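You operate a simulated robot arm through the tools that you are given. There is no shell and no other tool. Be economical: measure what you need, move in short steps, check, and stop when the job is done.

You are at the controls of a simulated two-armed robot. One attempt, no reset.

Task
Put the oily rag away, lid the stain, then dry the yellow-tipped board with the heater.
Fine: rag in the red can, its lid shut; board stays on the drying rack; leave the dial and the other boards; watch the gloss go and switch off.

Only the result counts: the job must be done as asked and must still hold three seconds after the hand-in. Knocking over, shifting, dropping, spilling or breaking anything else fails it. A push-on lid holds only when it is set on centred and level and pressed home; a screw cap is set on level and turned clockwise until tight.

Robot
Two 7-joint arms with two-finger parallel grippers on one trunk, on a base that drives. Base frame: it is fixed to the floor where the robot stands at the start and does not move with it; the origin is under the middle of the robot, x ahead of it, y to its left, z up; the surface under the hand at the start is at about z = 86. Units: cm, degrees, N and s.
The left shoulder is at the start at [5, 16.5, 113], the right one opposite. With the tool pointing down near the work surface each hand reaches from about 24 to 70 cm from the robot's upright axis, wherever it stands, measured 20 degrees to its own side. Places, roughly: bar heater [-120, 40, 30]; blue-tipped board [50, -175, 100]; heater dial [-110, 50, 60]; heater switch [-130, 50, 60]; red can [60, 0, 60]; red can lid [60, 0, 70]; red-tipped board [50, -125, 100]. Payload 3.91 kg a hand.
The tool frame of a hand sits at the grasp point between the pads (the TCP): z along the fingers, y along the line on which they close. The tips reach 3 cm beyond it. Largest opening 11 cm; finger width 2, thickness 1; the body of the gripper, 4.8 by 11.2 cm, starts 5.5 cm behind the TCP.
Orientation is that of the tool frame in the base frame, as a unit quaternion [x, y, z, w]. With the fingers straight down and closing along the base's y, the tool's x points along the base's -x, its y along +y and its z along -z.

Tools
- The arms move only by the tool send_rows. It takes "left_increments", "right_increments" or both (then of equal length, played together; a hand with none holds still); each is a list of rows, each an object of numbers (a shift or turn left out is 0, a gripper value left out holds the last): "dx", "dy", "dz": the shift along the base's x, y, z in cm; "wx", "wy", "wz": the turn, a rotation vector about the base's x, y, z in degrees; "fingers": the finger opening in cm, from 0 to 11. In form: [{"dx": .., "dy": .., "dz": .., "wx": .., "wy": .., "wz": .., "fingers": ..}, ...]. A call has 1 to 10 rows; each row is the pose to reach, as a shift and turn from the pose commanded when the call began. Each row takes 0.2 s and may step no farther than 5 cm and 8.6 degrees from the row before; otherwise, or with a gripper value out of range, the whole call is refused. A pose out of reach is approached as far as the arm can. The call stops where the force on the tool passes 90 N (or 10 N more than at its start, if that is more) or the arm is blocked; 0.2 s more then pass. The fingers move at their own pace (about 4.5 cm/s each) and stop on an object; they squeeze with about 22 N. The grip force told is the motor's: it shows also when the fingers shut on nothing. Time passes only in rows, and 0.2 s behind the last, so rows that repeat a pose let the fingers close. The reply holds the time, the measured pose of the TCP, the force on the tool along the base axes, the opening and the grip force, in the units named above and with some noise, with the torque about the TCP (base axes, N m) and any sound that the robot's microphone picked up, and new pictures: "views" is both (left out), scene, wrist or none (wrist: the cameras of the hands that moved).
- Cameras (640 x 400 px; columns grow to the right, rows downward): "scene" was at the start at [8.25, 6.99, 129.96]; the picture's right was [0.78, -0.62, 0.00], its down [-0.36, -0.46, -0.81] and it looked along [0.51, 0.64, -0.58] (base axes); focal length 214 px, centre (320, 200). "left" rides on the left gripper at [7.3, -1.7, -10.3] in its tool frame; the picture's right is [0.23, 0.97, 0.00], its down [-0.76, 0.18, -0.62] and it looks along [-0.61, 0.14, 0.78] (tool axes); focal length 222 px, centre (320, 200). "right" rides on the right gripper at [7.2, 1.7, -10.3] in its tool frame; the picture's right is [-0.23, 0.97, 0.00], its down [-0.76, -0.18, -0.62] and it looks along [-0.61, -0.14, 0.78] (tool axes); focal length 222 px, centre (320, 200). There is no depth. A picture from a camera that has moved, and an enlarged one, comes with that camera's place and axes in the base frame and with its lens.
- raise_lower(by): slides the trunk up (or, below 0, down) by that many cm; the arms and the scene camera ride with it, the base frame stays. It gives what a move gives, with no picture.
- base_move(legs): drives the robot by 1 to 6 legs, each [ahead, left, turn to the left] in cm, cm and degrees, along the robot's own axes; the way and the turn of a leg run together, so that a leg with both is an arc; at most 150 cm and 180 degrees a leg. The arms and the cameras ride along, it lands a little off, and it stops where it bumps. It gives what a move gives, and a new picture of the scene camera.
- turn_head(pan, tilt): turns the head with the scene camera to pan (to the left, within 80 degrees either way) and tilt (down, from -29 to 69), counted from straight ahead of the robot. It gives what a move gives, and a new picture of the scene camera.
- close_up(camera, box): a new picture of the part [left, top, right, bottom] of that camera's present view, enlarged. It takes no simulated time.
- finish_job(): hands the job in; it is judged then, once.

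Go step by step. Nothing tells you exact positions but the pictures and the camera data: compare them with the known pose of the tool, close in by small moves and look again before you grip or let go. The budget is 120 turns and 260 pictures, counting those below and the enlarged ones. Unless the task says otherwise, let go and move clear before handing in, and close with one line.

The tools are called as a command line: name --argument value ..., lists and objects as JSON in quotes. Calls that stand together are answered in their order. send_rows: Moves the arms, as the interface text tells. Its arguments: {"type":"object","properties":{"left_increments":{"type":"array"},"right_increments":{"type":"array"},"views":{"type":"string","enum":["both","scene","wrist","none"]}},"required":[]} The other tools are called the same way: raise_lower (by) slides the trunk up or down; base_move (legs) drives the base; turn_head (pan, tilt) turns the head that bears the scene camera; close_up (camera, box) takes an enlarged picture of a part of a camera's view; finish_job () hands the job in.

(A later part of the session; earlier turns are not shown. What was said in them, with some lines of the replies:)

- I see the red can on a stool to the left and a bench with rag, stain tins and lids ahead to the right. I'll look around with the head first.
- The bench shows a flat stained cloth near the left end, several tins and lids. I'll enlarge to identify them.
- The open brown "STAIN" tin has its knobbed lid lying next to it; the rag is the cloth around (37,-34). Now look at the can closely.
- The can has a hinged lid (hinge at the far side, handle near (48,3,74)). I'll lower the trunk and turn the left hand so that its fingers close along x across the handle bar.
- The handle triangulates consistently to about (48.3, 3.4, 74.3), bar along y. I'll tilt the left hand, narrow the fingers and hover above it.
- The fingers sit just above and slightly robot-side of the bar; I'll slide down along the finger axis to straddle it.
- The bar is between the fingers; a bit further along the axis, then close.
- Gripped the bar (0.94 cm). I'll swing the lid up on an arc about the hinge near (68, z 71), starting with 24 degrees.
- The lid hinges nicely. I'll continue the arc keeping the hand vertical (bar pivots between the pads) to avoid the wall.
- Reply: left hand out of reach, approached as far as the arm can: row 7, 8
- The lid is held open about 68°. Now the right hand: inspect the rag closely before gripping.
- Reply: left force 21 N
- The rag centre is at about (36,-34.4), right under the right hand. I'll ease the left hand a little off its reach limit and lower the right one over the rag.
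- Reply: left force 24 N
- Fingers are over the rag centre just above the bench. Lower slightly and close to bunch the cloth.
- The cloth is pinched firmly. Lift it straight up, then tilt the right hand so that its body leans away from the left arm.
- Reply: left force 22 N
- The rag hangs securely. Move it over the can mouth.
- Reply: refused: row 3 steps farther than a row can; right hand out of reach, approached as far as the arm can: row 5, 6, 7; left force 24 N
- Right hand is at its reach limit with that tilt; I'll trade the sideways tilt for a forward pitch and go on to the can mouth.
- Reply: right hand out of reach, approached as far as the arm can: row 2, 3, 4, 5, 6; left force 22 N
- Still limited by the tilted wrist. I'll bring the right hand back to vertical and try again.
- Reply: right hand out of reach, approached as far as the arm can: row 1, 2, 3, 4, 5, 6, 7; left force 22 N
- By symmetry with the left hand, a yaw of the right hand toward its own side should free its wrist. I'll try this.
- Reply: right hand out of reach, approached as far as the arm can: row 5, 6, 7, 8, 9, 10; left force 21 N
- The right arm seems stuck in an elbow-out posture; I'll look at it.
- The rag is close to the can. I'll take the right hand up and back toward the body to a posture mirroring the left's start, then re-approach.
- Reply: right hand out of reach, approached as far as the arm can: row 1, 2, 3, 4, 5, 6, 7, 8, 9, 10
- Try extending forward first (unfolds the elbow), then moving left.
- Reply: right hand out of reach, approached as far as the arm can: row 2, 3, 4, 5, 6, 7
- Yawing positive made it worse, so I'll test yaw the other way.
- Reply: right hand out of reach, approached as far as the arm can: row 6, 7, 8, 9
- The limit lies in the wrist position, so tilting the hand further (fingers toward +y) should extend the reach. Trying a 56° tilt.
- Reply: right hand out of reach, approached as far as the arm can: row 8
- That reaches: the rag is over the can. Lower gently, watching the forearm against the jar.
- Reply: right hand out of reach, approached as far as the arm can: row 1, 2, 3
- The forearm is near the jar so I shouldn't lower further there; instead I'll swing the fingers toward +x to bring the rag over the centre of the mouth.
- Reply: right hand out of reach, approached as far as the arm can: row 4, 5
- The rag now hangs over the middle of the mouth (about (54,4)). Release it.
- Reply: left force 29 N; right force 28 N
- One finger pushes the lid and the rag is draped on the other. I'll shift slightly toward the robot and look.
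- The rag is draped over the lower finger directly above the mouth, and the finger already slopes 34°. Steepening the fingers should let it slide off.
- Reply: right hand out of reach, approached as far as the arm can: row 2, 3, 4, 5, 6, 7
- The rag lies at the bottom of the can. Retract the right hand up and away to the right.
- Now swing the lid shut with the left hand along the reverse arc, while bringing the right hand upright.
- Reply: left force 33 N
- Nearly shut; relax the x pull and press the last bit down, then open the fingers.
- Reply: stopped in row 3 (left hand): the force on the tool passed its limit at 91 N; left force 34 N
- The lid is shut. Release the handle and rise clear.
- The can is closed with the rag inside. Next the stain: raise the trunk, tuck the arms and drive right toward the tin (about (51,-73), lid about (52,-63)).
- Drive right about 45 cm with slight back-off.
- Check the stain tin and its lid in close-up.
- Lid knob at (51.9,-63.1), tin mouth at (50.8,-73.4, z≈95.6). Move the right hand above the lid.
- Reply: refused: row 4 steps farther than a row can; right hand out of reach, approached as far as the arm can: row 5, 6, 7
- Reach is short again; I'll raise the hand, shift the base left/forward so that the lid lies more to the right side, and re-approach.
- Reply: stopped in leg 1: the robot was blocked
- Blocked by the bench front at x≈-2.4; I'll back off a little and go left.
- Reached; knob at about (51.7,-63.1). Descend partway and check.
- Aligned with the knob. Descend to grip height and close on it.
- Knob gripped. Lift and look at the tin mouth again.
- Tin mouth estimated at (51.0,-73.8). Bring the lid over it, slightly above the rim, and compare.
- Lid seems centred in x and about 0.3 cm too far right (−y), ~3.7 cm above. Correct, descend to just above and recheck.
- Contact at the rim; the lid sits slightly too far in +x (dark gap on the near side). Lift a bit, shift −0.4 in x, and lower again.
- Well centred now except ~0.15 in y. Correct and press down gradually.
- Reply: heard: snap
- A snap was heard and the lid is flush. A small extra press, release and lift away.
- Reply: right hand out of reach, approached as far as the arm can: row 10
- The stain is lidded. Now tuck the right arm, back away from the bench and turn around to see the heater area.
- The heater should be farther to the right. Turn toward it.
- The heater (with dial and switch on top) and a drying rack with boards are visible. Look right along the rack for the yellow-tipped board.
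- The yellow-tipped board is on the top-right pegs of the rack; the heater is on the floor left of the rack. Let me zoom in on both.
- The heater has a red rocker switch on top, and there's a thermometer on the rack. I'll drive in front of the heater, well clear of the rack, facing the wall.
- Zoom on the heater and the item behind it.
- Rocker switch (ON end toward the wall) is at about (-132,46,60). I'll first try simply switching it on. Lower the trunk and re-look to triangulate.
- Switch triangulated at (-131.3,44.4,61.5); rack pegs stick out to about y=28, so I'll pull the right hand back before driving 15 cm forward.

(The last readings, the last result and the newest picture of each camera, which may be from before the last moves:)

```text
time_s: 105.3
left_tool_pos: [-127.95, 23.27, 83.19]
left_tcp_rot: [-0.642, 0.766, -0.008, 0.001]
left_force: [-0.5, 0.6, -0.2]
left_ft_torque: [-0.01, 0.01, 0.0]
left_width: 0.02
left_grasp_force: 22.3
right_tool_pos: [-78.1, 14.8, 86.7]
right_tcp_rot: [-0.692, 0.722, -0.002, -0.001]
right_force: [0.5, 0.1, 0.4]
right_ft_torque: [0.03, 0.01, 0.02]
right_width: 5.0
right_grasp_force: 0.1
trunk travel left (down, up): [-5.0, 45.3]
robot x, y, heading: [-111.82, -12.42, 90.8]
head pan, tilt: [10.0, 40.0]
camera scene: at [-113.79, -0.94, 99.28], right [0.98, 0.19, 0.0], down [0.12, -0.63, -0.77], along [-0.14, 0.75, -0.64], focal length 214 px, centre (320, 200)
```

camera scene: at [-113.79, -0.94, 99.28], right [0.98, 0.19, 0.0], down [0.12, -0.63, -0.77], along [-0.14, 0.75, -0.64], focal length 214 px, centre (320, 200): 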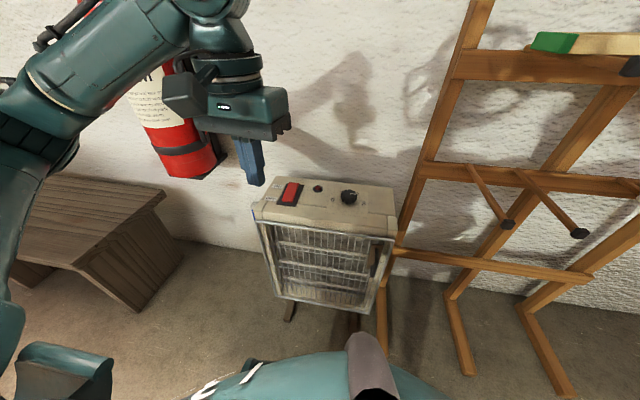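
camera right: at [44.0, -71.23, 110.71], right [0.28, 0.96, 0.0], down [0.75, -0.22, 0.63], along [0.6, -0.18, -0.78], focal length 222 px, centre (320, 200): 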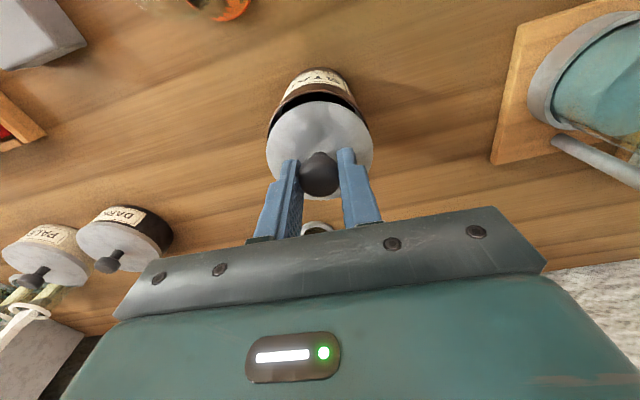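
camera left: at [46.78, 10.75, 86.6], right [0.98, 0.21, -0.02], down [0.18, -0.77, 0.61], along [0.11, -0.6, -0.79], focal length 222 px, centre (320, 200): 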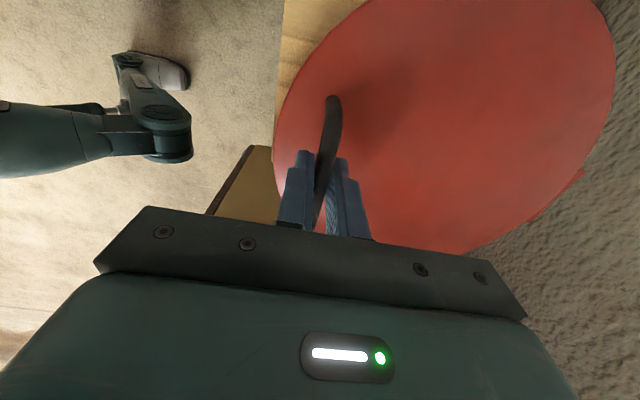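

Before switching on, let me see how the yellow board's gloss looks from here.

turn_head --pan -42 --tilt -8

close_up --camera "scene" --box '[200, 80, 520, 280]'

```text
time_s: 106.5
left_tool_pos: [-128.03, 23.34, 83.22]
left_tcp_rot: [-0.642, 0.766, -0.007, 0.002]
left_force: [0.4, -0.1, -0.4]
left_ft_torque: [-0.02, 0.0, -0.03]
left_width: 0.01
left_grasp_force: 22.1
right_tool_pos: [-78.04, 14.83, 86.58]
right_tcp_rot: [-0.692, 0.722, -0.002, -0.001]
right_force: [-0.2, 0.1, -0.5]
right_ft_torque: [0.01, -0.03, 0.01]
right_width: 5.02
right_grasp_force: 0.0
trunk travel left (down, up): [-5.0, 45.3]
robot x, y, heading: [-111.95, -12.21, 90.9]
head pan, tilt: [-42.0, -8.0]
camera scene: at [-106.56, -2.83, 106.87], right [0.75, -0.66, 0.0], down [0.09, 0.1, -0.99], along [0.65, 0.75, 0.14], focal length 214 px, centre (320, 200)
```

scene: 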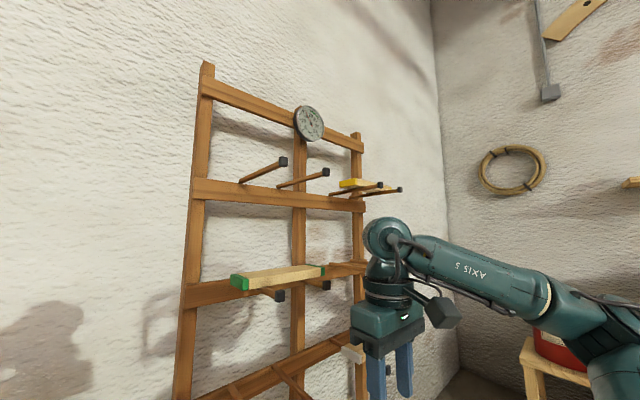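

```text
2.00 times, centred on (360, 180) of scene
camera zoom: at [-106.56, -2.83, 106.87], right [0.75, -0.66, 0.0], down [0.09, 0.1, -0.99], along [0.65, 0.75, 0.14], focal length 429 px, centre (240, 240)
```

zoom: 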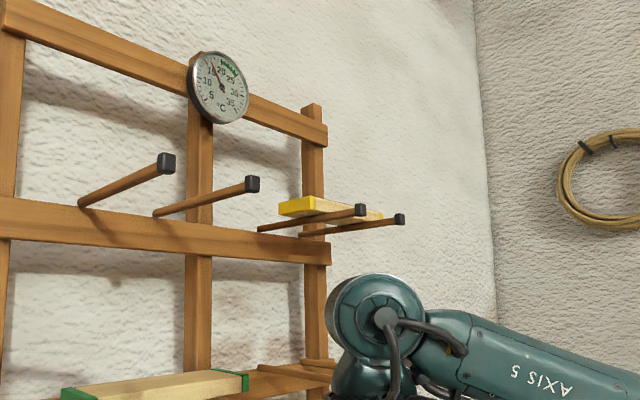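

The rack's thermometer reads ~16 °C with a green zone at about 20–25. I'll raise the right hand as a second "eye" to see the board's top while the left works the switch.

send_rows --right_increments '[{"dz": 4.5}, {"dz": 9}, {"dz": 13.5}, {"dz": 18}, {"dz": 22.5}, {"dz": 27}, {"dz": 31.5}, {"dz": 36}, {"dz": 40}]' --views "both"

```text
time_s: 108.5
left_tool_pos: [-127.93, 23.2, 83.16]
left_tcp_rot: [-0.643, 0.766, -0.007, 0.001]
left_force: [0.5, -0.1, 0.3]
left_ft_torque: [0.0, -0.01, -0.01]
left_width: 0.0
left_grasp_force: 21.9
right_tool_pos: [-79.02, 16.34, 104.47]
right_tcp_rot: [-0.691, 0.723, 0.0, -0.001]
right_force: [-0.4, 0.2, 0.1]
right_ft_torque: [0.0, 0.01, 0.03]
right_width: 5.02
right_grasp_force: 0.1
right hand out of reach, approached as far as the arm can: row 4, 5, 6, 7, 8, 9
trunk travel left (down, up): [-5.0, 45.3]
robot x, y, heading: [-111.67, -12.21, 90.6]
head pan, tilt: [-42.0, -8.0]
camera scene: at [-106.55, -2.84, 106.88], right [0.75, -0.66, 0.0], down [0.09, 0.1, -0.99], along [0.65, 0.75, 0.14], focal length 214 px, centre (320, 200)
camera right: at [-80.93, 9.33, 114.84], right [-0.96, 0.27, 0.0], down [0.21, 0.75, 0.62], along [0.17, 0.6, -0.78], focal length 222 px, centre (320, 200)
```

scene: 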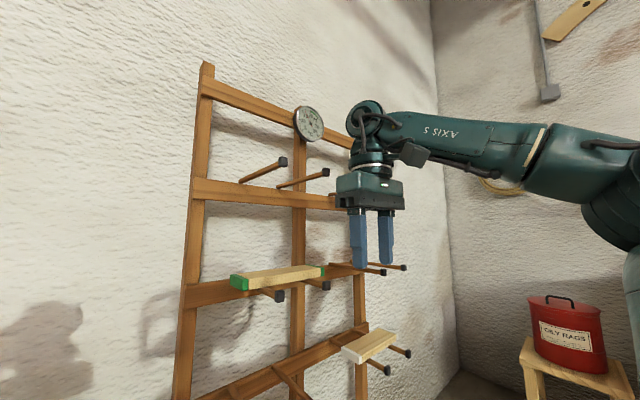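
right: 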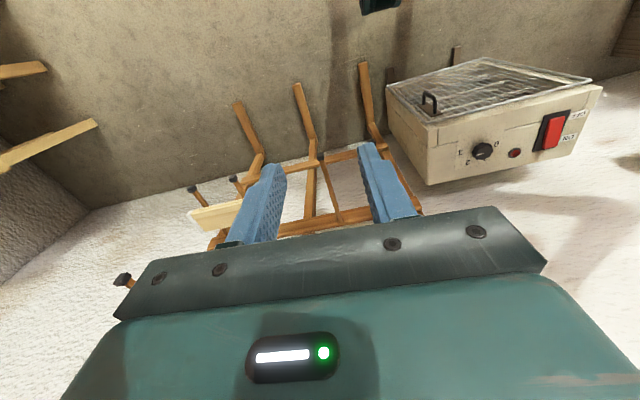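

The right arm can't go that high; I'll use the trunk height instead. Return the right hand and bring the left hand above the switch's ON end.

send_rows --right_increments '[{"dz": -4}, {"dz": -8}, {"dz": -12, "dy": -1}, {"dz": -16, "dy": -1}, {"dz": -18, "dy": -2}, {"dz": -18, "dy": -2}]' --left_increments '[{"dx": -1, "dy": 4}, {"dx": -2, "dy": 8}, {"dx": -3, "dy": 12, "dz": -1}, {"dx": -3.4, "dy": 16, "dz": -3}, {"dx": -3.4, "dy": 20, "dz": -6}, {"dx": -3.4, "dy": 22, "dz": -9}]' --views "wrist"

turn_head --pan 15 --tilt 35

close_up --camera "scene" --box '[240, 100, 440, 280]'

```text
time_s: 109.9
left_tool_pos: [-131.43, 45.35, 74.19]
left_tcp_rot: [-0.641, 0.767, -0.007, 0.0]
left_force: [-0.7, -0.1, 0.2]
left_ft_torque: [-0.01, 0.03, 0.01]
left_width: 0.0
left_grasp_force: 22.4
right_tool_pos: [-78.47, 13.66, 86.61]
right_tcp_rot: [-0.691, 0.722, -0.001, -0.001]
right_force: [0.1, -0.2, 0.5]
right_ft_torque: [-0.01, -0.01, 0.0]
right_width: 5.0
right_grasp_force: 0.1
trunk travel left (down, up): [-5.0, 45.3]
robot x, y, heading: [-112.19, -12.19, 90.5]
head pan, tilt: [-42.0, -8.0]
camera right: at [-80.42, 6.65, 96.96], right [-0.96, 0.27, 0.0], down [0.21, 0.76, 0.62], along [0.17, 0.6, -0.78], focal length 222 px, centre (320, 200)
camera left: at [-131.02, 38.1, 84.48], right [-1.0, -0.05, -0.01], down [-0.05, 0.79, 0.61], along [-0.02, 0.61, -0.79], focal length 222 px, centre (320, 200)
```

right: 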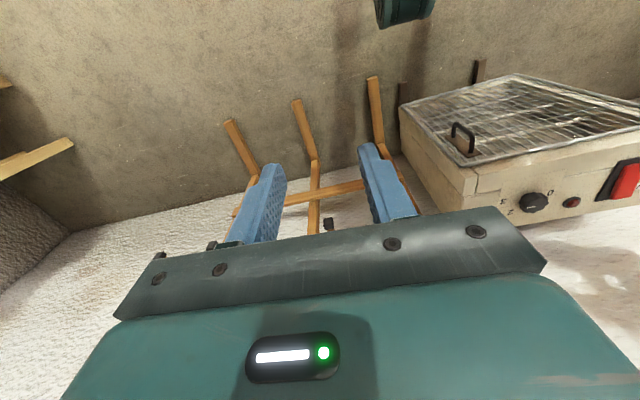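
left: 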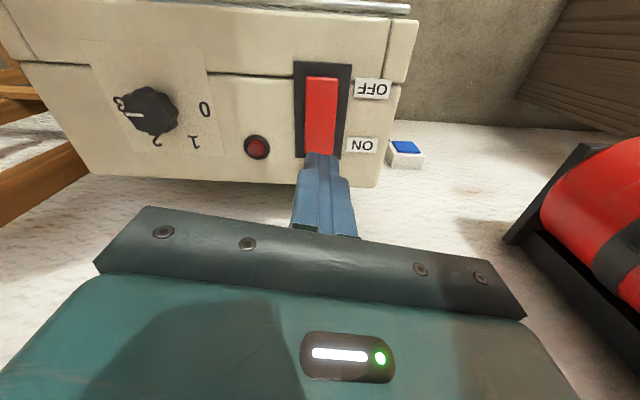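

```text
time_s: 111.2
left_tool_pos: [-131.35, 45.42, 74.17]
left_tcp_rot: [-0.643, 0.766, -0.007, 0.001]
left_force: [-0.8, -0.1, -0.3]
left_ft_torque: [0.01, -0.01, -0.02]
left_width: 0.0
left_grasp_force: 21.7
right_tool_pos: [-78.38, 13.7, 86.66]
right_tcp_rot: [-0.692, 0.722, -0.002, -0.001]
right_force: [-0.3, -0.4, -0.5]
right_ft_torque: [0.01, 0.02, 0.0]
right_width: 5.01
right_grasp_force: 0.0
trunk travel left (down, up): [-5.0, 45.3]
robot x, y, heading: [-111.82, -11.94, 90.9]
head pan, tilt: [15.0, 35.0]
camera scene: at [-114.59, -0.81, 100.04], right [0.96, 0.27, 0.0], down [0.16, -0.55, -0.82], along [-0.22, 0.79, -0.57], focal length 214 px, centre (320, 200)
```

scene: 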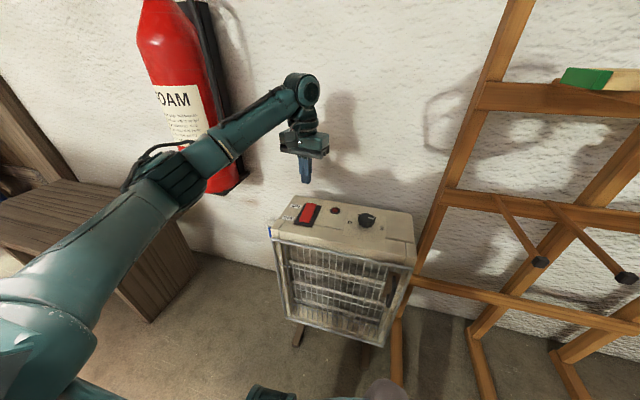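

```text
2.22 times, centred on (340, 190) of scene
camera zoom: at [-114.59, -0.81, 100.04], right [0.96, 0.27, 0.0], down [0.16, -0.55, -0.82], along [-0.22, 0.79, -0.57], focal length 477 px, centre (276, 222)
```

zoom: 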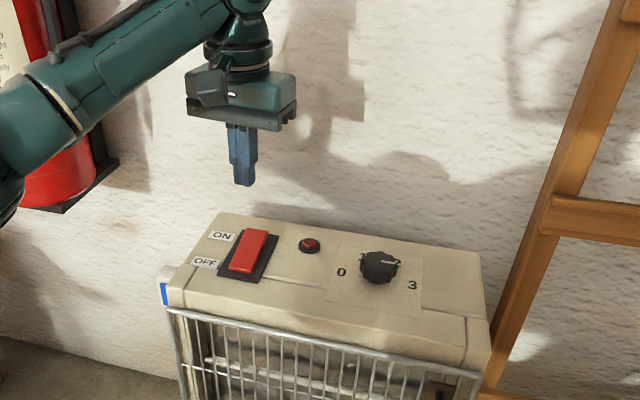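

The rocker spans y 41.7–49; ON end toward the wall. Press at y≈47.8.

send_rows --left_increments '[{"dy": 2.4, "dx": 0.2}, {"dy": 2.4, "dx": 0.2, "dz": -4}, {"dy": 2.4, "dx": 0.2, "dz": -8}, {"dy": 2.4, "dx": 0.2, "dz": -9}, {"dy": 2.4, "dx": 0.2, "dz": -9.8}, {"dy": 2.4, "dx": 0.2, "dz": -10.4}]' --views "wrist"

```text
time_s: 112.5
left_tool_pos: [-131.28, 47.78, 64.43]
left_tcp_rot: [-0.643, 0.766, -0.002, 0.006]
left_force: [-5.2, 6.6, 28.9]
left_ft_torque: [-0.1, 0.14, -0.23]
left_width: 0.0
left_grasp_force: 22.5
right_tool_pos: [-78.43, 13.62, 86.75]
right_tcp_rot: [-0.692, 0.722, 0.0, 0.0]
right_force: [-0.5, -0.3, 0.1]
right_ft_torque: [0.03, 0.03, -0.02]
right_width: 4.99
right_grasp_force: 0.0
trunk travel left (down, up): [-5.0, 45.3]
robot x, y, heading: [-112.19, -12.04, 90.8]
head pan, tilt: [15.0, 35.0]
camera left: at [-130.86, 40.31, 74.63], right [-1.0, -0.06, -0.01], down [-0.05, 0.78, 0.62], along [-0.02, 0.62, -0.78], focal length 222 px, centre (320, 200)
```

left: 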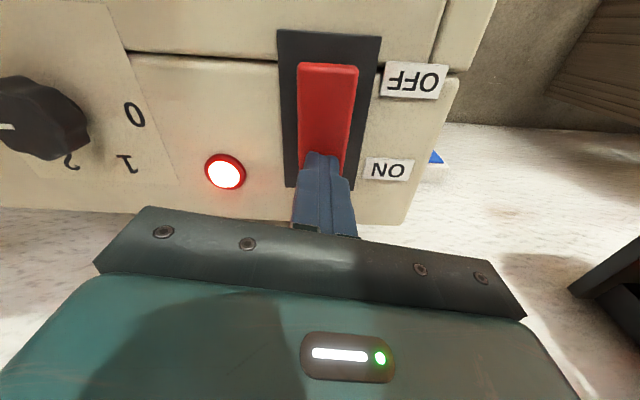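

The lamp is lit: heater on at t≈112. Park the finger above the OFF end, then raise the trunk to watch the board.

send_rows --left_increments '[{"dz": 3}, {"dz": 6, "dy": -2.5}, {"dz": 6, "dy": -4.8}]' --views "none"

raise_lower --by 42

turn_head --pan -40 --tilt 20

close_up --camera "scene" --box '[220, 40, 480, 220]'

```text
time_s: 113.3
left_tool_pos: [-131.31, 42.8, 69.81]
left_tcp_rot: [-0.643, 0.766, -0.008, 0.0]
left_force: [-0.1, -0.1, -1.3]
left_ft_torque: [-0.01, -0.02, -0.02]
left_width: 0.0
left_grasp_force: 22.0
right_tool_pos: [-78.42, 13.78, 86.71]
right_tcp_rot: [-0.692, 0.722, -0.002, -0.001]
right_force: [0.0, 0.0, 0.2]
right_ft_torque: [0.03, 0.03, 0.0]
right_width: 5.0
right_grasp_force: 0.0
trunk travel left (down, up): [-5.0, 45.3]
robot x, y, heading: [-112.28, -12.28, 91.0]
head pan, tilt: [15.0, 35.0]
```

```text
refused: 42 is not a number from -40 to 40
```

```text
time_s: 114.6
left_tool_pos: [-131.31, 42.88, 69.68]
left_tcp_rot: [-0.642, 0.766, -0.006, 0.001]
left_force: [1.0, 1.0, 0.8]
left_ft_torque: [-0.02, -0.01, -0.01]
left_width: 0.0
left_grasp_force: 22.2
right_tool_pos: [-78.48, 13.73, 86.66]
right_tcp_rot: [-0.691, 0.722, -0.002, -0.001]
right_force: [-0.1, 0.4, 0.6]
right_ft_torque: [0.01, 0.04, 0.0]
right_width: 5.02
right_grasp_force: 0.0
trunk travel left (down, up): [-5.0, 45.3]
robot x, y, heading: [-112.11, -12.19, 90.5]
head pan, tilt: [-40.0, 20.0]
camera scene: at [-106.32, -2.06, 102.42], right [0.78, -0.63, 0.0], down [-0.22, -0.27, -0.94], along [0.59, 0.73, -0.34], focal length 214 px, centre (320, 200)
```

scene: 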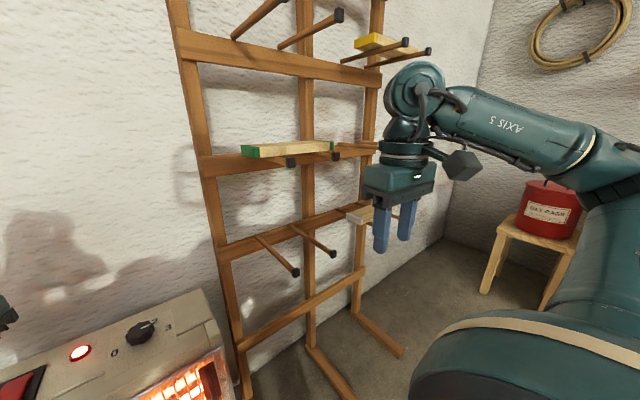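

```text
2.22 times, centred on (350, 130) of scene
camera zoom: at [-106.32, -2.06, 102.42], right [0.78, -0.63, 0.0], down [-0.22, -0.27, -0.94], along [0.59, 0.73, -0.34], focal length 477 px, centre (253, 356)
```

zoom: 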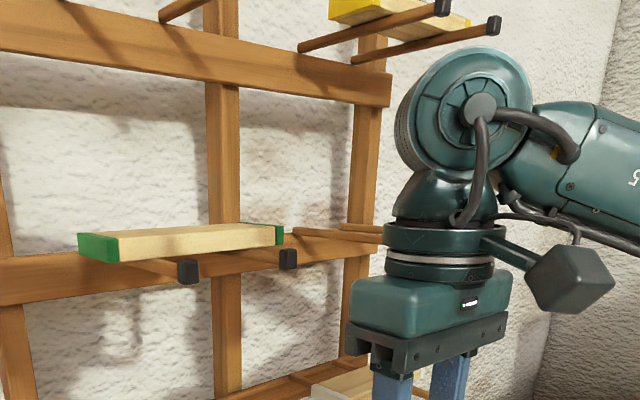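

The heater glows. Raise the trunk and look at the board top and thermometer.

raise_lower --by 40

turn_head --pan -46 --tilt 12

close_up --camera "scene" --box '[220, 80, 480, 260]'

```text
time_s: 118.4
left_tool_pos: [-131.24, 42.81, 109.75]
left_tcp_rot: [-0.642, 0.766, -0.008, 0.001]
left_force: [0.4, 0.0, 0.2]
left_ft_torque: [-0.01, -0.04, 0.01]
left_width: 0.0
left_grasp_force: 21.8
right_tool_pos: [-78.45, 13.65, 126.61]
right_tcp_rot: [-0.692, 0.722, -0.001, -0.001]
right_force: [-0.1, 0.3, -0.5]
right_ft_torque: [0.02, -0.05, 0.0]
right_width: 4.98
right_grasp_force: 0.2
trunk travel left (down, up): [-45.0, 5.3]
robot x, y, heading: [-111.88, -12.26, 90.9]
head pan, tilt: [-40.0, 20.0]
```

```text
time_s: 119.1
left_tool_pos: [-131.27, 42.91, 109.69]
left_tcp_rot: [-0.643, 0.766, -0.008, 0.001]
left_force: [0.0, -0.1, 0.4]
left_ft_torque: [0.03, -0.02, 0.04]
left_width: 0.0
left_grasp_force: 21.6
right_tool_pos: [-78.41, 13.59, 126.63]
right_tcp_rot: [-0.691, 0.722, -0.001, -0.002]
right_force: [0.0, 0.4, -1.0]
right_ft_torque: [0.01, 0.0, 0.0]
right_width: 5.0
right_grasp_force: 0.0
trunk travel left (down, up): [-45.0, 5.3]
robot x, y, heading: [-112.27, -12.25, 90.7]
head pan, tilt: [-46.0, 12.0]
camera scene: at [-105.58, -2.7, 143.72], right [0.71, -0.71, 0.0], down [-0.15, -0.15, -0.98], along [0.69, 0.69, -0.21], focal length 214 px, centre (320, 200)
```

scene: 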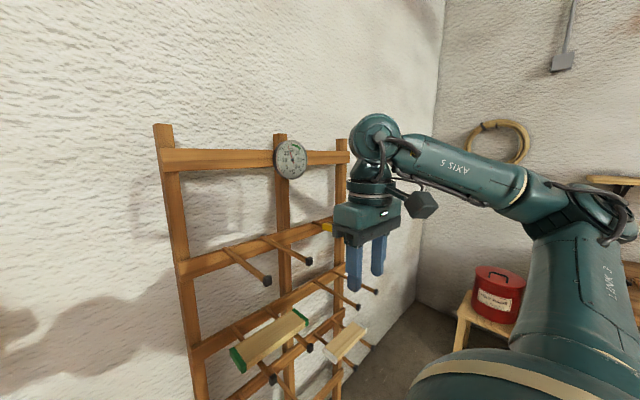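

```text
2.22 times, centred on (350, 170) of scene
camera zoom: at [-105.58, -2.7, 143.72], right [0.71, -0.71, 0.0], down [-0.15, -0.15, -0.98], along [0.69, 0.69, -0.21], focal length 477 px, centre (253, 267)
```

zoom: 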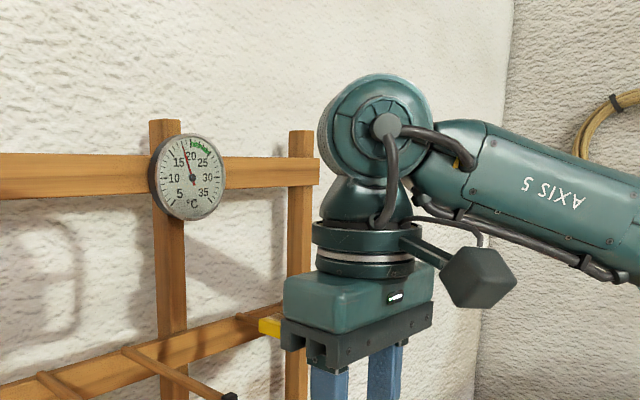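

The temperature has begun to rise (~18). The right hand blocks the board; move it aside to the right.

send_rows --right_increments '[{"dx": 4, "dy": -1, "dz": -2}, {"dx": 8, "dy": -2, "dz": -4}, {"dx": 12, "dy": -3, "dz": -6}, {"dx": 16, "dy": -4, "dz": -8}]' --views "scene"

close_up --camera "scene" --box '[250, 120, 410, 250]'

```text
time_s: 120.1
left_tool_pos: [-131.3, 42.83, 109.74]
left_tcp_rot: [-0.643, 0.766, -0.007, 0.0]
left_force: [-0.2, -0.3, 0.5]
left_ft_torque: [0.01, -0.02, 0.02]
left_width: 0.0
left_grasp_force: 22.2
right_tool_pos: [-62.56, 9.86, 118.71]
right_tcp_rot: [-0.691, 0.722, -0.001, 0.001]
right_force: [-0.1, -0.4, 0.1]
right_ft_torque: [0.06, 0.0, -0.02]
right_width: 5.0
right_grasp_force: 0.0
trunk travel left (down, up): [-45.0, 5.3]
robot x, y, heading: [-112.01, -12.61, 90.5]
head pan, tilt: [-46.0, 12.0]
camera scene: at [-105.58, -2.78, 143.73], right [0.7, -0.71, 0.0], down [-0.15, -0.15, -0.98], along [0.69, 0.69, -0.21], focal length 214 px, centre (320, 200)
```

scene: 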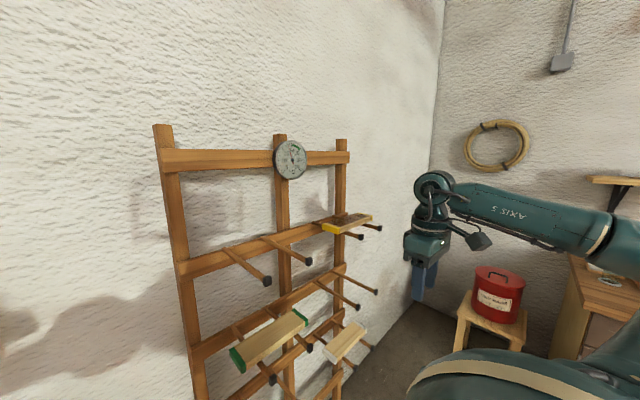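

```text
3.08 times, centred on (330, 185) of scene
camera zoom: at [-105.58, -2.78, 143.73], right [0.7, -0.71, 0.0], down [-0.15, -0.15, -0.98], along [0.69, 0.69, -0.21], focal length 660 px, centre (289, 246)
```

zoom: 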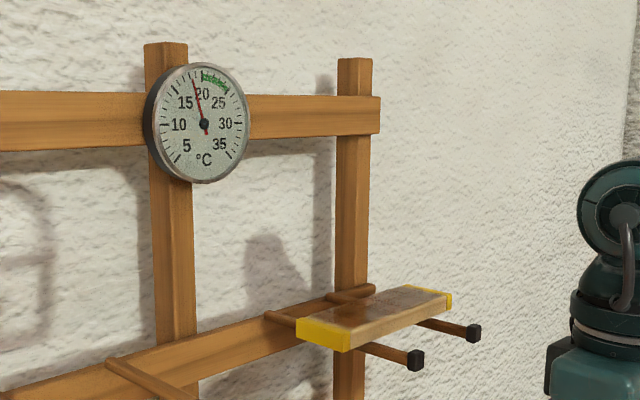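

The board's top is brown and glossy. Zoom for a baseline and let a little time pass.

close_up --camera "scene" --box '[310, 200, 390, 250]'

send_rows --right_increments '[{}, {}, {}, {}, {}, {}, {}, {}, {}, {}]' --views "none"

close_up --camera "scene" --box '[270, 130, 390, 250]'

```text
8.00 times, centred on (350, 225) of scene
camera zoom: at [-105.58, -2.78, 143.73], right [0.7, -0.71, 0.0], down [-0.15, -0.15, -0.98], along [0.69, 0.69, -0.21], focal length 1716 px, centre (80, 0)
```

zoom: 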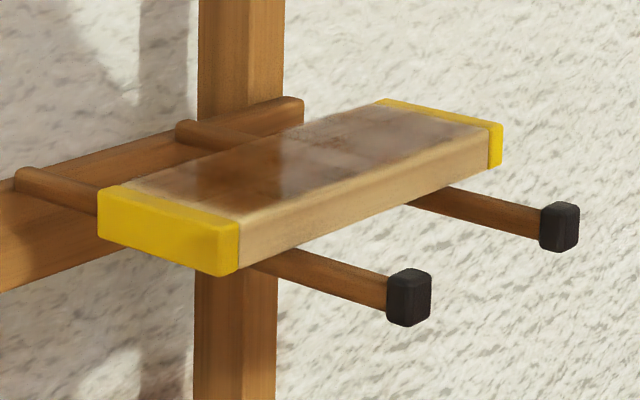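

```text
time_s: 122.3
left_tool_pos: [-131.28, 42.85, 109.8]
left_tcp_rot: [-0.643, 0.766, -0.008, 0.0]
left_force: [0.5, -0.1, 0.4]
left_ft_torque: [-0.02, -0.02, 0.03]
left_width: 0.01
left_grasp_force: 21.9
right_tool_pos: [-62.52, 9.86, 118.68]
right_tcp_rot: [-0.691, 0.723, -0.002, -0.001]
right_force: [-0.1, -0.4, 0.3]
right_ft_torque: [0.03, 0.01, -0.01]
right_width: 5.03
right_grasp_force: 0.0
trunk travel left (down, up): [-45.0, 5.3]
robot x, y, heading: [-111.94, -12.38, 90.9]
head pan, tilt: [-46.0, 12.0]
```

```text
3.33 times, centred on (330, 190) of scene
camera zoom: at [-105.58, -2.71, 143.72], right [0.7, -0.71, 0.0], down [-0.15, -0.15, -0.98], along [0.69, 0.69, -0.21], focal length 715 px, centre (287, 233)
```

zoom: 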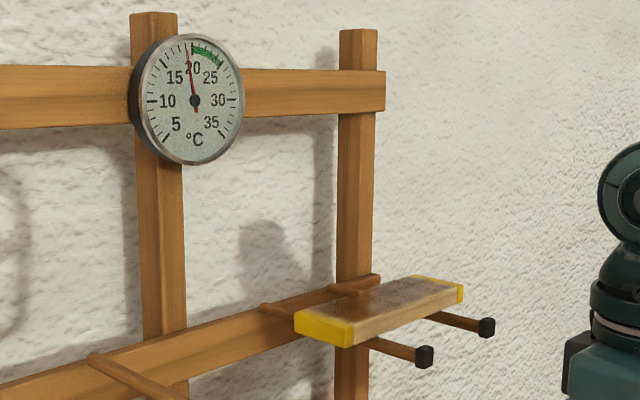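

Temperature ~19 and climbing; gloss still present. Continue watching.

send_rows --right_increments '[{}, {}, {}, {}, {}, {}, {}, {}, {}, {}]' --views "none"

send_rows --right_increments '[{}, {}, {}, {}, {}, {}, {}, {}, {}, {}]' --views "none"

close_up --camera "scene" --box '[270, 130, 390, 250]'

```text
time_s: 124.5
left_tool_pos: [-131.28, 42.92, 109.72]
left_tcp_rot: [-0.643, 0.766, -0.007, 0.001]
left_force: [0.0, 1.1, 0.1]
left_ft_torque: [0.0, -0.01, -0.01]
left_width: 0.0
left_grasp_force: 22.1
right_tool_pos: [-62.47, 9.91, 118.59]
right_tcp_rot: [-0.692, 0.722, -0.002, -0.002]
right_force: [0.1, 0.9, 0.4]
right_ft_torque: [-0.01, 0.02, 0.01]
right_width: 5.01
right_grasp_force: 0.1
trunk travel left (down, up): [-45.0, 5.3]
robot x, y, heading: [-112.08, -12.14, 90.7]
head pan, tilt: [-46.0, 12.0]
```

```text
time_s: 126.7
left_tool_pos: [-131.23, 42.77, 109.75]
left_tcp_rot: [-0.643, 0.766, -0.007, 0.0]
left_force: [-0.2, -0.3, -0.9]
left_ft_torque: [0.02, -0.01, 0.0]
left_width: 0.01
left_grasp_force: 22.2
right_tool_pos: [-62.54, 9.96, 118.79]
right_tcp_rot: [-0.691, 0.723, -0.002, -0.001]
right_force: [-0.1, 0.9, -0.2]
right_ft_torque: [-0.01, 0.02, 0.0]
right_width: 5.01
right_grasp_force: 0.1
trunk travel left (down, up): [-45.0, 5.3]
robot x, y, heading: [-112.3, -12.55, 90.7]
head pan, tilt: [-46.0, 12.0]
```

```text
3.33 times, centred on (330, 190) of scene
camera zoom: at [-105.58, -2.71, 143.72], right [0.7, -0.71, 0.0], down [-0.15, -0.15, -0.98], along [0.69, 0.69, -0.21], focal length 715 px, centre (287, 233)
```

zoom: 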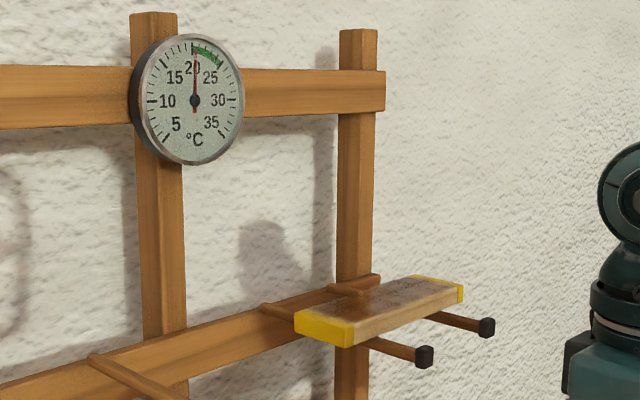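

About 20 °C now — entering the green zone. Keep watching both.

send_rows --right_increments '[{}, {}, {}, {}, {}, {}, {}, {}, {}, {}]' --views "none"

send_rows --right_increments '[{}, {}, {}, {}, {}, {}, {}, {}, {}, {}]' --views "none"

close_up --camera "scene" --box '[270, 130, 390, 250]'

close_up --camera "scene" --box '[310, 200, 390, 250]'

```text
time_s: 128.9
left_tool_pos: [-131.31, 42.99, 109.72]
left_tcp_rot: [-0.643, 0.765, -0.007, 0.002]
left_force: [-0.7, -1.7, -0.1]
left_ft_torque: [0.02, 0.0, 0.02]
left_width: 0.01
left_grasp_force: 21.7
right_tool_pos: [-62.58, 9.88, 118.69]
right_tcp_rot: [-0.692, 0.722, -0.002, -0.001]
right_force: [0.1, -0.5, 0.0]
right_ft_torque: [0.01, 0.01, -0.02]
right_width: 4.99
right_grasp_force: 0.1
trunk travel left (down, up): [-45.0, 5.3]
robot x, y, heading: [-112.06, -11.96, 90.7]
head pan, tilt: [-46.0, 12.0]
```

```text
time_s: 131.1
left_tool_pos: [-131.26, 42.8, 109.72]
left_tcp_rot: [-0.643, 0.766, -0.007, 0.001]
left_force: [0.2, -0.4, 0.1]
left_ft_torque: [0.03, 0.0, 0.02]
left_width: 0.01
left_grasp_force: 21.9
right_tool_pos: [-62.56, 9.81, 118.69]
right_tcp_rot: [-0.691, 0.723, -0.001, -0.002]
right_force: [1.2, -1.1, -0.3]
right_ft_torque: [-0.01, 0.02, -0.01]
right_width: 5.02
right_grasp_force: 0.1
trunk travel left (down, up): [-45.0, 5.3]
robot x, y, heading: [-111.77, -12.06, 91.1]
head pan, tilt: [-46.0, 12.0]
```

```text
3.33 times, centred on (330, 190) of scene
camera zoom: at [-105.58, -2.71, 143.72], right [0.7, -0.71, 0.0], down [-0.15, -0.15, -0.98], along [0.69, 0.69, -0.21], focal length 715 px, centre (287, 233)
```

zoom: 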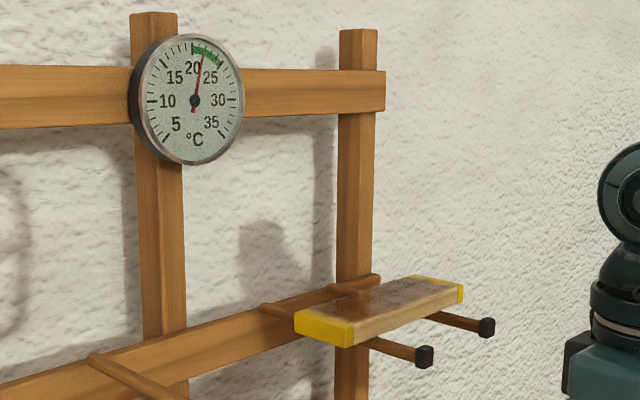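

```text
8.00 times, centred on (350, 225) of scene
camera zoom: at [-105.58, -2.71, 143.72], right [0.7, -0.71, 0.0], down [-0.15, -0.15, -0.98], along [0.69, 0.69, -0.21], focal length 1716 px, centre (80, 0)
```

zoom: 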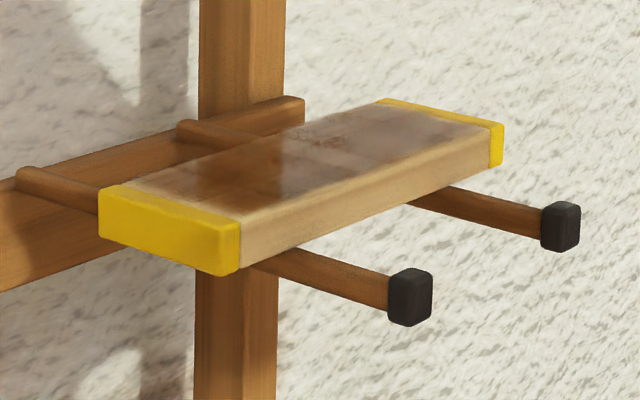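

~21 °C, gloss unchanged. Continue.

send_rows --right_increments '[{}, {}, {}, {}, {}, {}, {}, {}, {}, {}]' --views "none"

send_rows --right_increments '[{}, {}, {}, {}, {}, {}, {}, {}, {}, {}]' --views "none"

send_rows --right_increments '[{}, {}, {}, {}, {}, {}, {}, {}, {}, {}]' --views "none"

close_up --camera "scene" --box '[270, 130, 390, 250]'

close_up --camera "scene" --box '[310, 200, 390, 250]'

```text
time_s: 133.3
left_tool_pos: [-131.38, 42.85, 109.71]
left_tcp_rot: [-0.643, 0.766, -0.008, 0.0]
left_force: [-0.3, 1.0, -0.6]
left_ft_torque: [-0.02, 0.0, 0.0]
left_width: 0.01
left_grasp_force: 22.2
right_tool_pos: [-62.54, 9.92, 118.75]
right_tcp_rot: [-0.692, 0.722, -0.001, -0.001]
right_force: [-0.7, -0.8, 0.3]
right_ft_torque: [-0.04, 0.0, 0.03]
right_width: 5.04
right_grasp_force: 0.1
trunk travel left (down, up): [-45.0, 5.3]
robot x, y, heading: [-112.12, -12.36, 90.7]
head pan, tilt: [-46.0, 12.0]
```

```text
time_s: 135.5
left_tool_pos: [-131.38, 42.96, 109.76]
left_tcp_rot: [-0.643, 0.766, -0.008, 0.001]
left_force: [-0.8, -0.4, -0.6]
left_ft_torque: [0.0, 0.03, -0.02]
left_width: 0.0
left_grasp_force: 21.4
right_tool_pos: [-62.56, 9.84, 118.7]
right_tcp_rot: [-0.692, 0.722, -0.001, -0.001]
right_force: [0.1, 0.7, -0.1]
right_ft_torque: [-0.03, -0.02, 0.01]
right_width: 5.01
right_grasp_force: 0.1
trunk travel left (down, up): [-45.0, 5.3]
robot x, y, heading: [-111.94, -12.34, 90.9]
head pan, tilt: [-46.0, 12.0]
```

```text
time_s: 137.7
left_tool_pos: [-131.29, 42.97, 109.75]
left_tcp_rot: [-0.643, 0.766, -0.008, 0.0]
left_force: [-0.7, 0.1, 0.3]
left_ft_torque: [0.04, 0.01, -0.01]
left_width: 0.0
left_grasp_force: 21.8
right_tool_pos: [-62.56, 9.85, 118.66]
right_tcp_rot: [-0.692, 0.722, -0.001, -0.001]
right_force: [0.1, 0.0, -0.7]
right_ft_torque: [0.01, 0.0, -0.01]
right_width: 5.0
right_grasp_force: 0.1
trunk travel left (down, up): [-45.0, 5.3]
robot x, y, heading: [-112.32, -12.13, 90.7]
head pan, tilt: [-46.0, 12.0]
```

```text
3.33 times, centred on (330, 190) of scene
camera zoom: at [-105.58, -2.71, 143.72], right [0.7, -0.71, 0.0], down [-0.15, -0.15, -0.98], along [0.69, 0.69, -0.21], focal length 715 px, centre (287, 233)
```

zoom: 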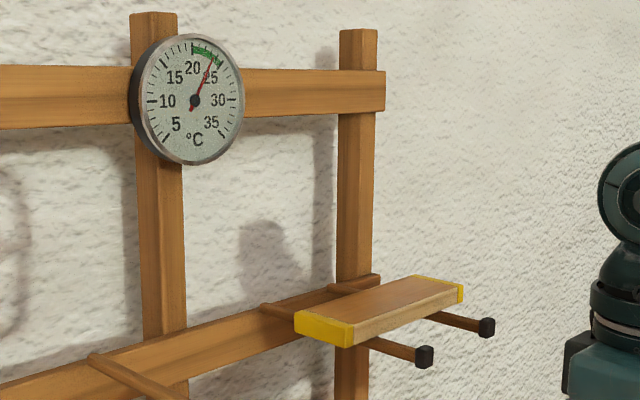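

```text
8.00 times, centred on (350, 225) of scene
camera zoom: at [-105.58, -2.71, 143.72], right [0.7, -0.71, 0.0], down [-0.15, -0.15, -0.98], along [0.69, 0.69, -0.21], focal length 1716 px, centre (80, 0)
```

zoom: 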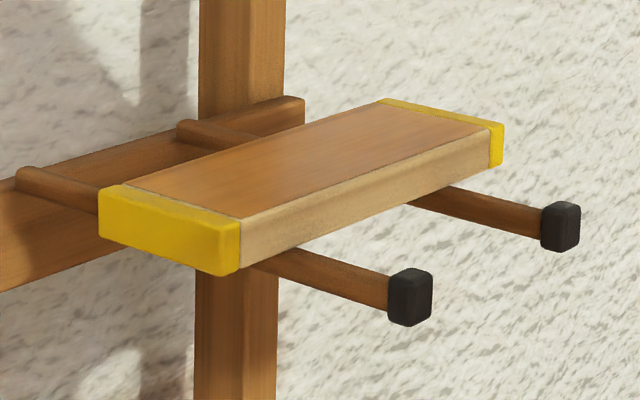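

The gloss is gone: matte surface at ~23 °C. Switch off right away: trunk down and press the OFF end.

raise_lower --by -40

send_rows --left_increments '[{"dz": -3.5}, {"dz": -4.6}, {"dz": -5.4}, {"dz": -6.0}]' --views "wrist"

```text
time_s: 141.5
left_tool_pos: [-131.27, 42.92, 69.73]
left_tcp_rot: [-0.642, 0.766, -0.007, 0.0]
left_force: [0.4, 0.0, 0.5]
left_ft_torque: [-0.05, 0.0, 0.02]
left_width: 0.01
left_grasp_force: 22.1
right_tool_pos: [-62.56, 9.82, 78.65]
right_tcp_rot: [-0.692, 0.722, 0.0, -0.001]
right_force: [0.6, 0.0, 0.5]
right_ft_torque: [0.0, 0.0, -0.02]
right_width: 4.98
right_grasp_force: 0.1
trunk travel left (down, up): [-5.0, 45.3]
robot x, y, heading: [-111.89, -12.32, 90.7]
head pan, tilt: [-46.0, 12.0]
```

```text
time_s: 142.5
left_tool_pos: [-131.42, 42.95, 64.24]
left_tcp_rot: [-0.643, 0.766, -0.005, 0.004]
left_force: [-1.9, -5.6, 25.0]
left_ft_torque: [0.11, 0.17, -0.08]
left_width: 0.0
left_grasp_force: 22.3
right_tool_pos: [-62.44, 9.73, 78.91]
right_tcp_rot: [-0.692, 0.722, 0.0, -0.001]
right_force: [-0.1, -1.4, -0.8]
right_ft_torque: [0.01, -0.03, 0.01]
right_width: 4.99
right_grasp_force: 0.1
trunk travel left (down, up): [-5.0, 45.3]
robot x, y, heading: [-111.75, -12.34, 90.7]
head pan, tilt: [-46.0, 12.0]
camera left: at [-130.97, 35.56, 74.56], right [-1.0, -0.05, -0.01], down [-0.05, 0.78, 0.62], along [-0.02, 0.62, -0.78], focal length 222 px, centre (320, 200)
```

left: 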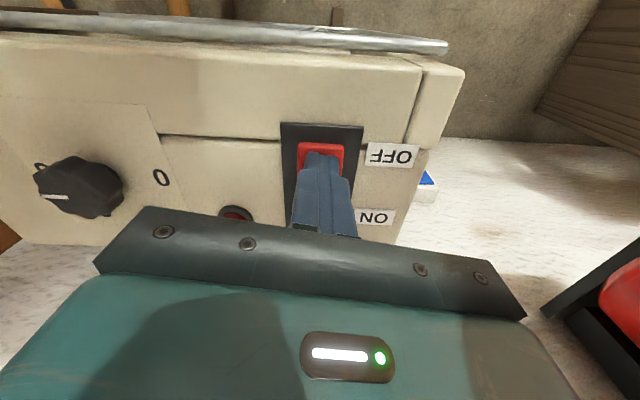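

The lamp is dark, so the heater is off. Lift the hand clear and verify the switch and the rack.

send_rows --left_increments '[{"dz": 4}, {"dz": 8}, {"dz": 12, "dy": -3}, {"dz": 15, "dy": -7}, {"dz": 16, "dy": -12}, {"dz": 16, "dy": -16}]' --views "wrist"

raise_lower --by 38

turn_head --pan -40 --tilt 25

close_up --camera "scene" --box '[220, 60, 420, 230]'

```text
refused: row 5 steps farther than a row can; nothing moved
```

```text
time_s: 146.2
left_tool_pos: [-131.29, 42.99, 101.7]
left_tcp_rot: [-0.643, 0.766, -0.007, 0.001]
left_force: [-0.1, 0.6, 0.1]
left_ft_torque: [-0.03, 0.0, 0.0]
left_width: 0.0
left_grasp_force: 21.8
right_tool_pos: [-62.53, 9.84, 116.72]
right_tcp_rot: [-0.692, 0.722, -0.001, -0.002]
right_force: [0.1, -0.3, -0.7]
right_ft_torque: [0.02, -0.01, 0.0]
right_width: 5.02
right_grasp_force: 0.1
trunk travel left (down, up): [-43.0, 7.3]
robot x, y, heading: [-112.02, -12.44, 90.8]
head pan, tilt: [-46.0, 12.0]
```

```text
time_s: 147.0
left_tool_pos: [-131.33, 43.06, 101.71]
left_tcp_rot: [-0.643, 0.766, -0.007, 0.0]
left_force: [-0.5, 0.5, -0.3]
left_ft_torque: [0.01, 0.0, 0.01]
left_width: 0.0
left_grasp_force: 21.9
right_tool_pos: [-62.54, 9.87, 116.76]
right_tcp_rot: [-0.692, 0.722, -0.002, -0.001]
right_force: [1.3, -0.1, 0.0]
right_ft_torque: [-0.04, -0.01, 0.02]
right_width: 4.99
right_grasp_force: 0.0
trunk travel left (down, up): [-43.0, 7.3]
robot x, y, heading: [-111.97, -12.14, 90.7]
head pan, tilt: [-40.0, 25.0]
camera scene: at [-106.37, -2.14, 139.62], right [0.78, -0.63, 0.0], down [-0.27, -0.33, -0.91], along [0.57, 0.7, -0.42], focal length 214 px, centre (320, 200)
```

scene: 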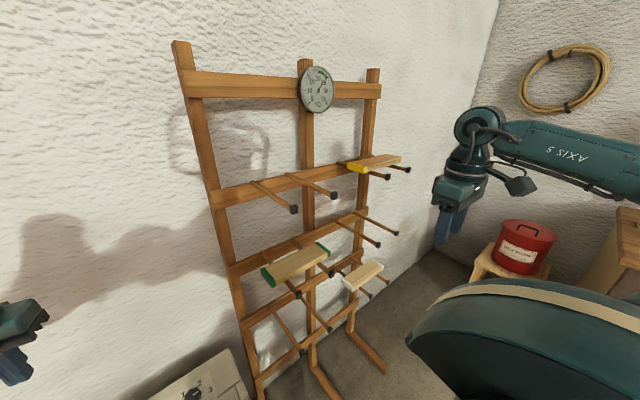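

```text
2.35 times, centred on (320, 145) of scene
camera zoom: at [-106.37, -2.14, 139.62], right [0.78, -0.63, 0.0], down [-0.27, -0.33, -0.91], along [0.57, 0.7, -0.42], focal length 505 px, centre (320, 329)
```

zoom: 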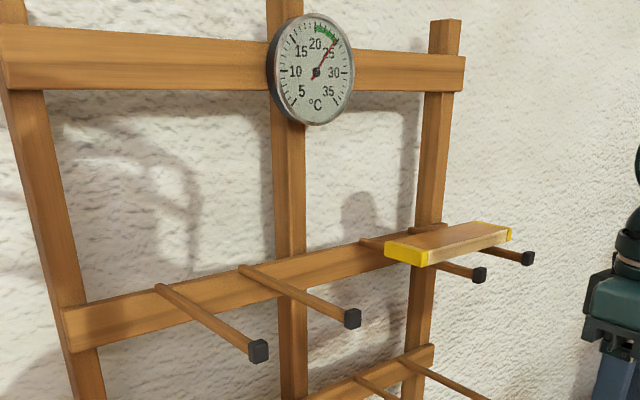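

The hand is clear via the trunk lift and the board is matte and in place. One look at the heater switch and temperature once more.

turn_head --pan 12 --tilt 55

close_up --camera "left" --box '[160, 0, 480, 200]'

```text
time_s: 148.2
left_tool_pos: [-131.42, 42.94, 101.69]
left_tcp_rot: [-0.643, 0.766, -0.007, 0.001]
left_force: [0.2, -0.4, 0.3]
left_ft_torque: [0.01, 0.01, 0.0]
left_width: 0.0
left_grasp_force: 21.8
right_tool_pos: [-62.47, 9.91, 116.75]
right_tcp_rot: [-0.692, 0.722, -0.001, -0.001]
right_force: [-0.2, 0.1, -0.3]
right_ft_torque: [-0.01, 0.0, -0.03]
right_width: 5.0
right_grasp_force: 0.1
trunk travel left (down, up): [-43.0, 7.3]
robot x, y, heading: [-112.3, -12.52, 90.7]
head pan, tilt: [12.0, 55.0]
camera scene: at [-113.79, -2.25, 135.21], right [0.98, 0.22, 0.0], down [0.18, -0.8, -0.57], along [-0.13, 0.56, -0.82], focal length 214 px, centre (320, 200)
```

scene: 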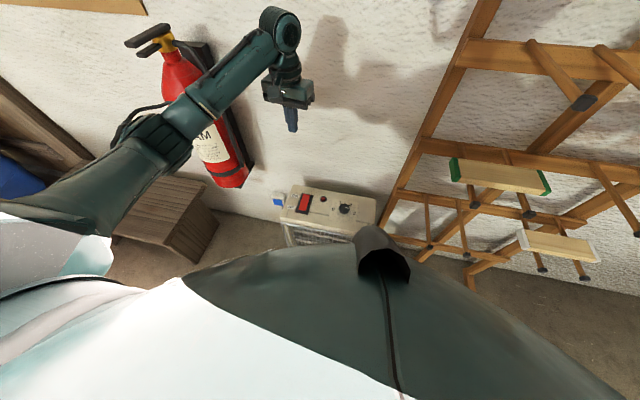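

```text
2.00 times, centred on (320, 100) of left
camera zoom: at [-130.97, 35.67, 112.07], right [-1.0, -0.05, -0.01], down [-0.05, 0.79, 0.61], along [-0.03, 0.61, -0.79], focal length 444 px, centre (320, 400)
```

zoom: 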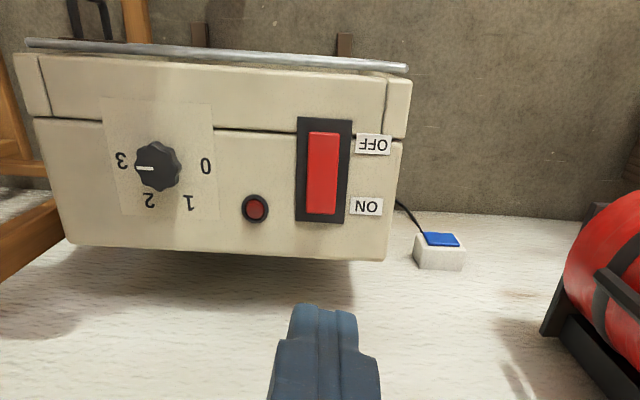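

The heater is off with its lamp dark and the dial untouched. The board is matte and still on the rack, the rag is in the shut can and the stain is lidded, so I'm handing in.

finish_job

```text
The job is handed in.
```

The rag is in the shut red can, the stain tin's lid is snapped on, and the yellow-tipped board dried matte on its rack with the heater then switched off.
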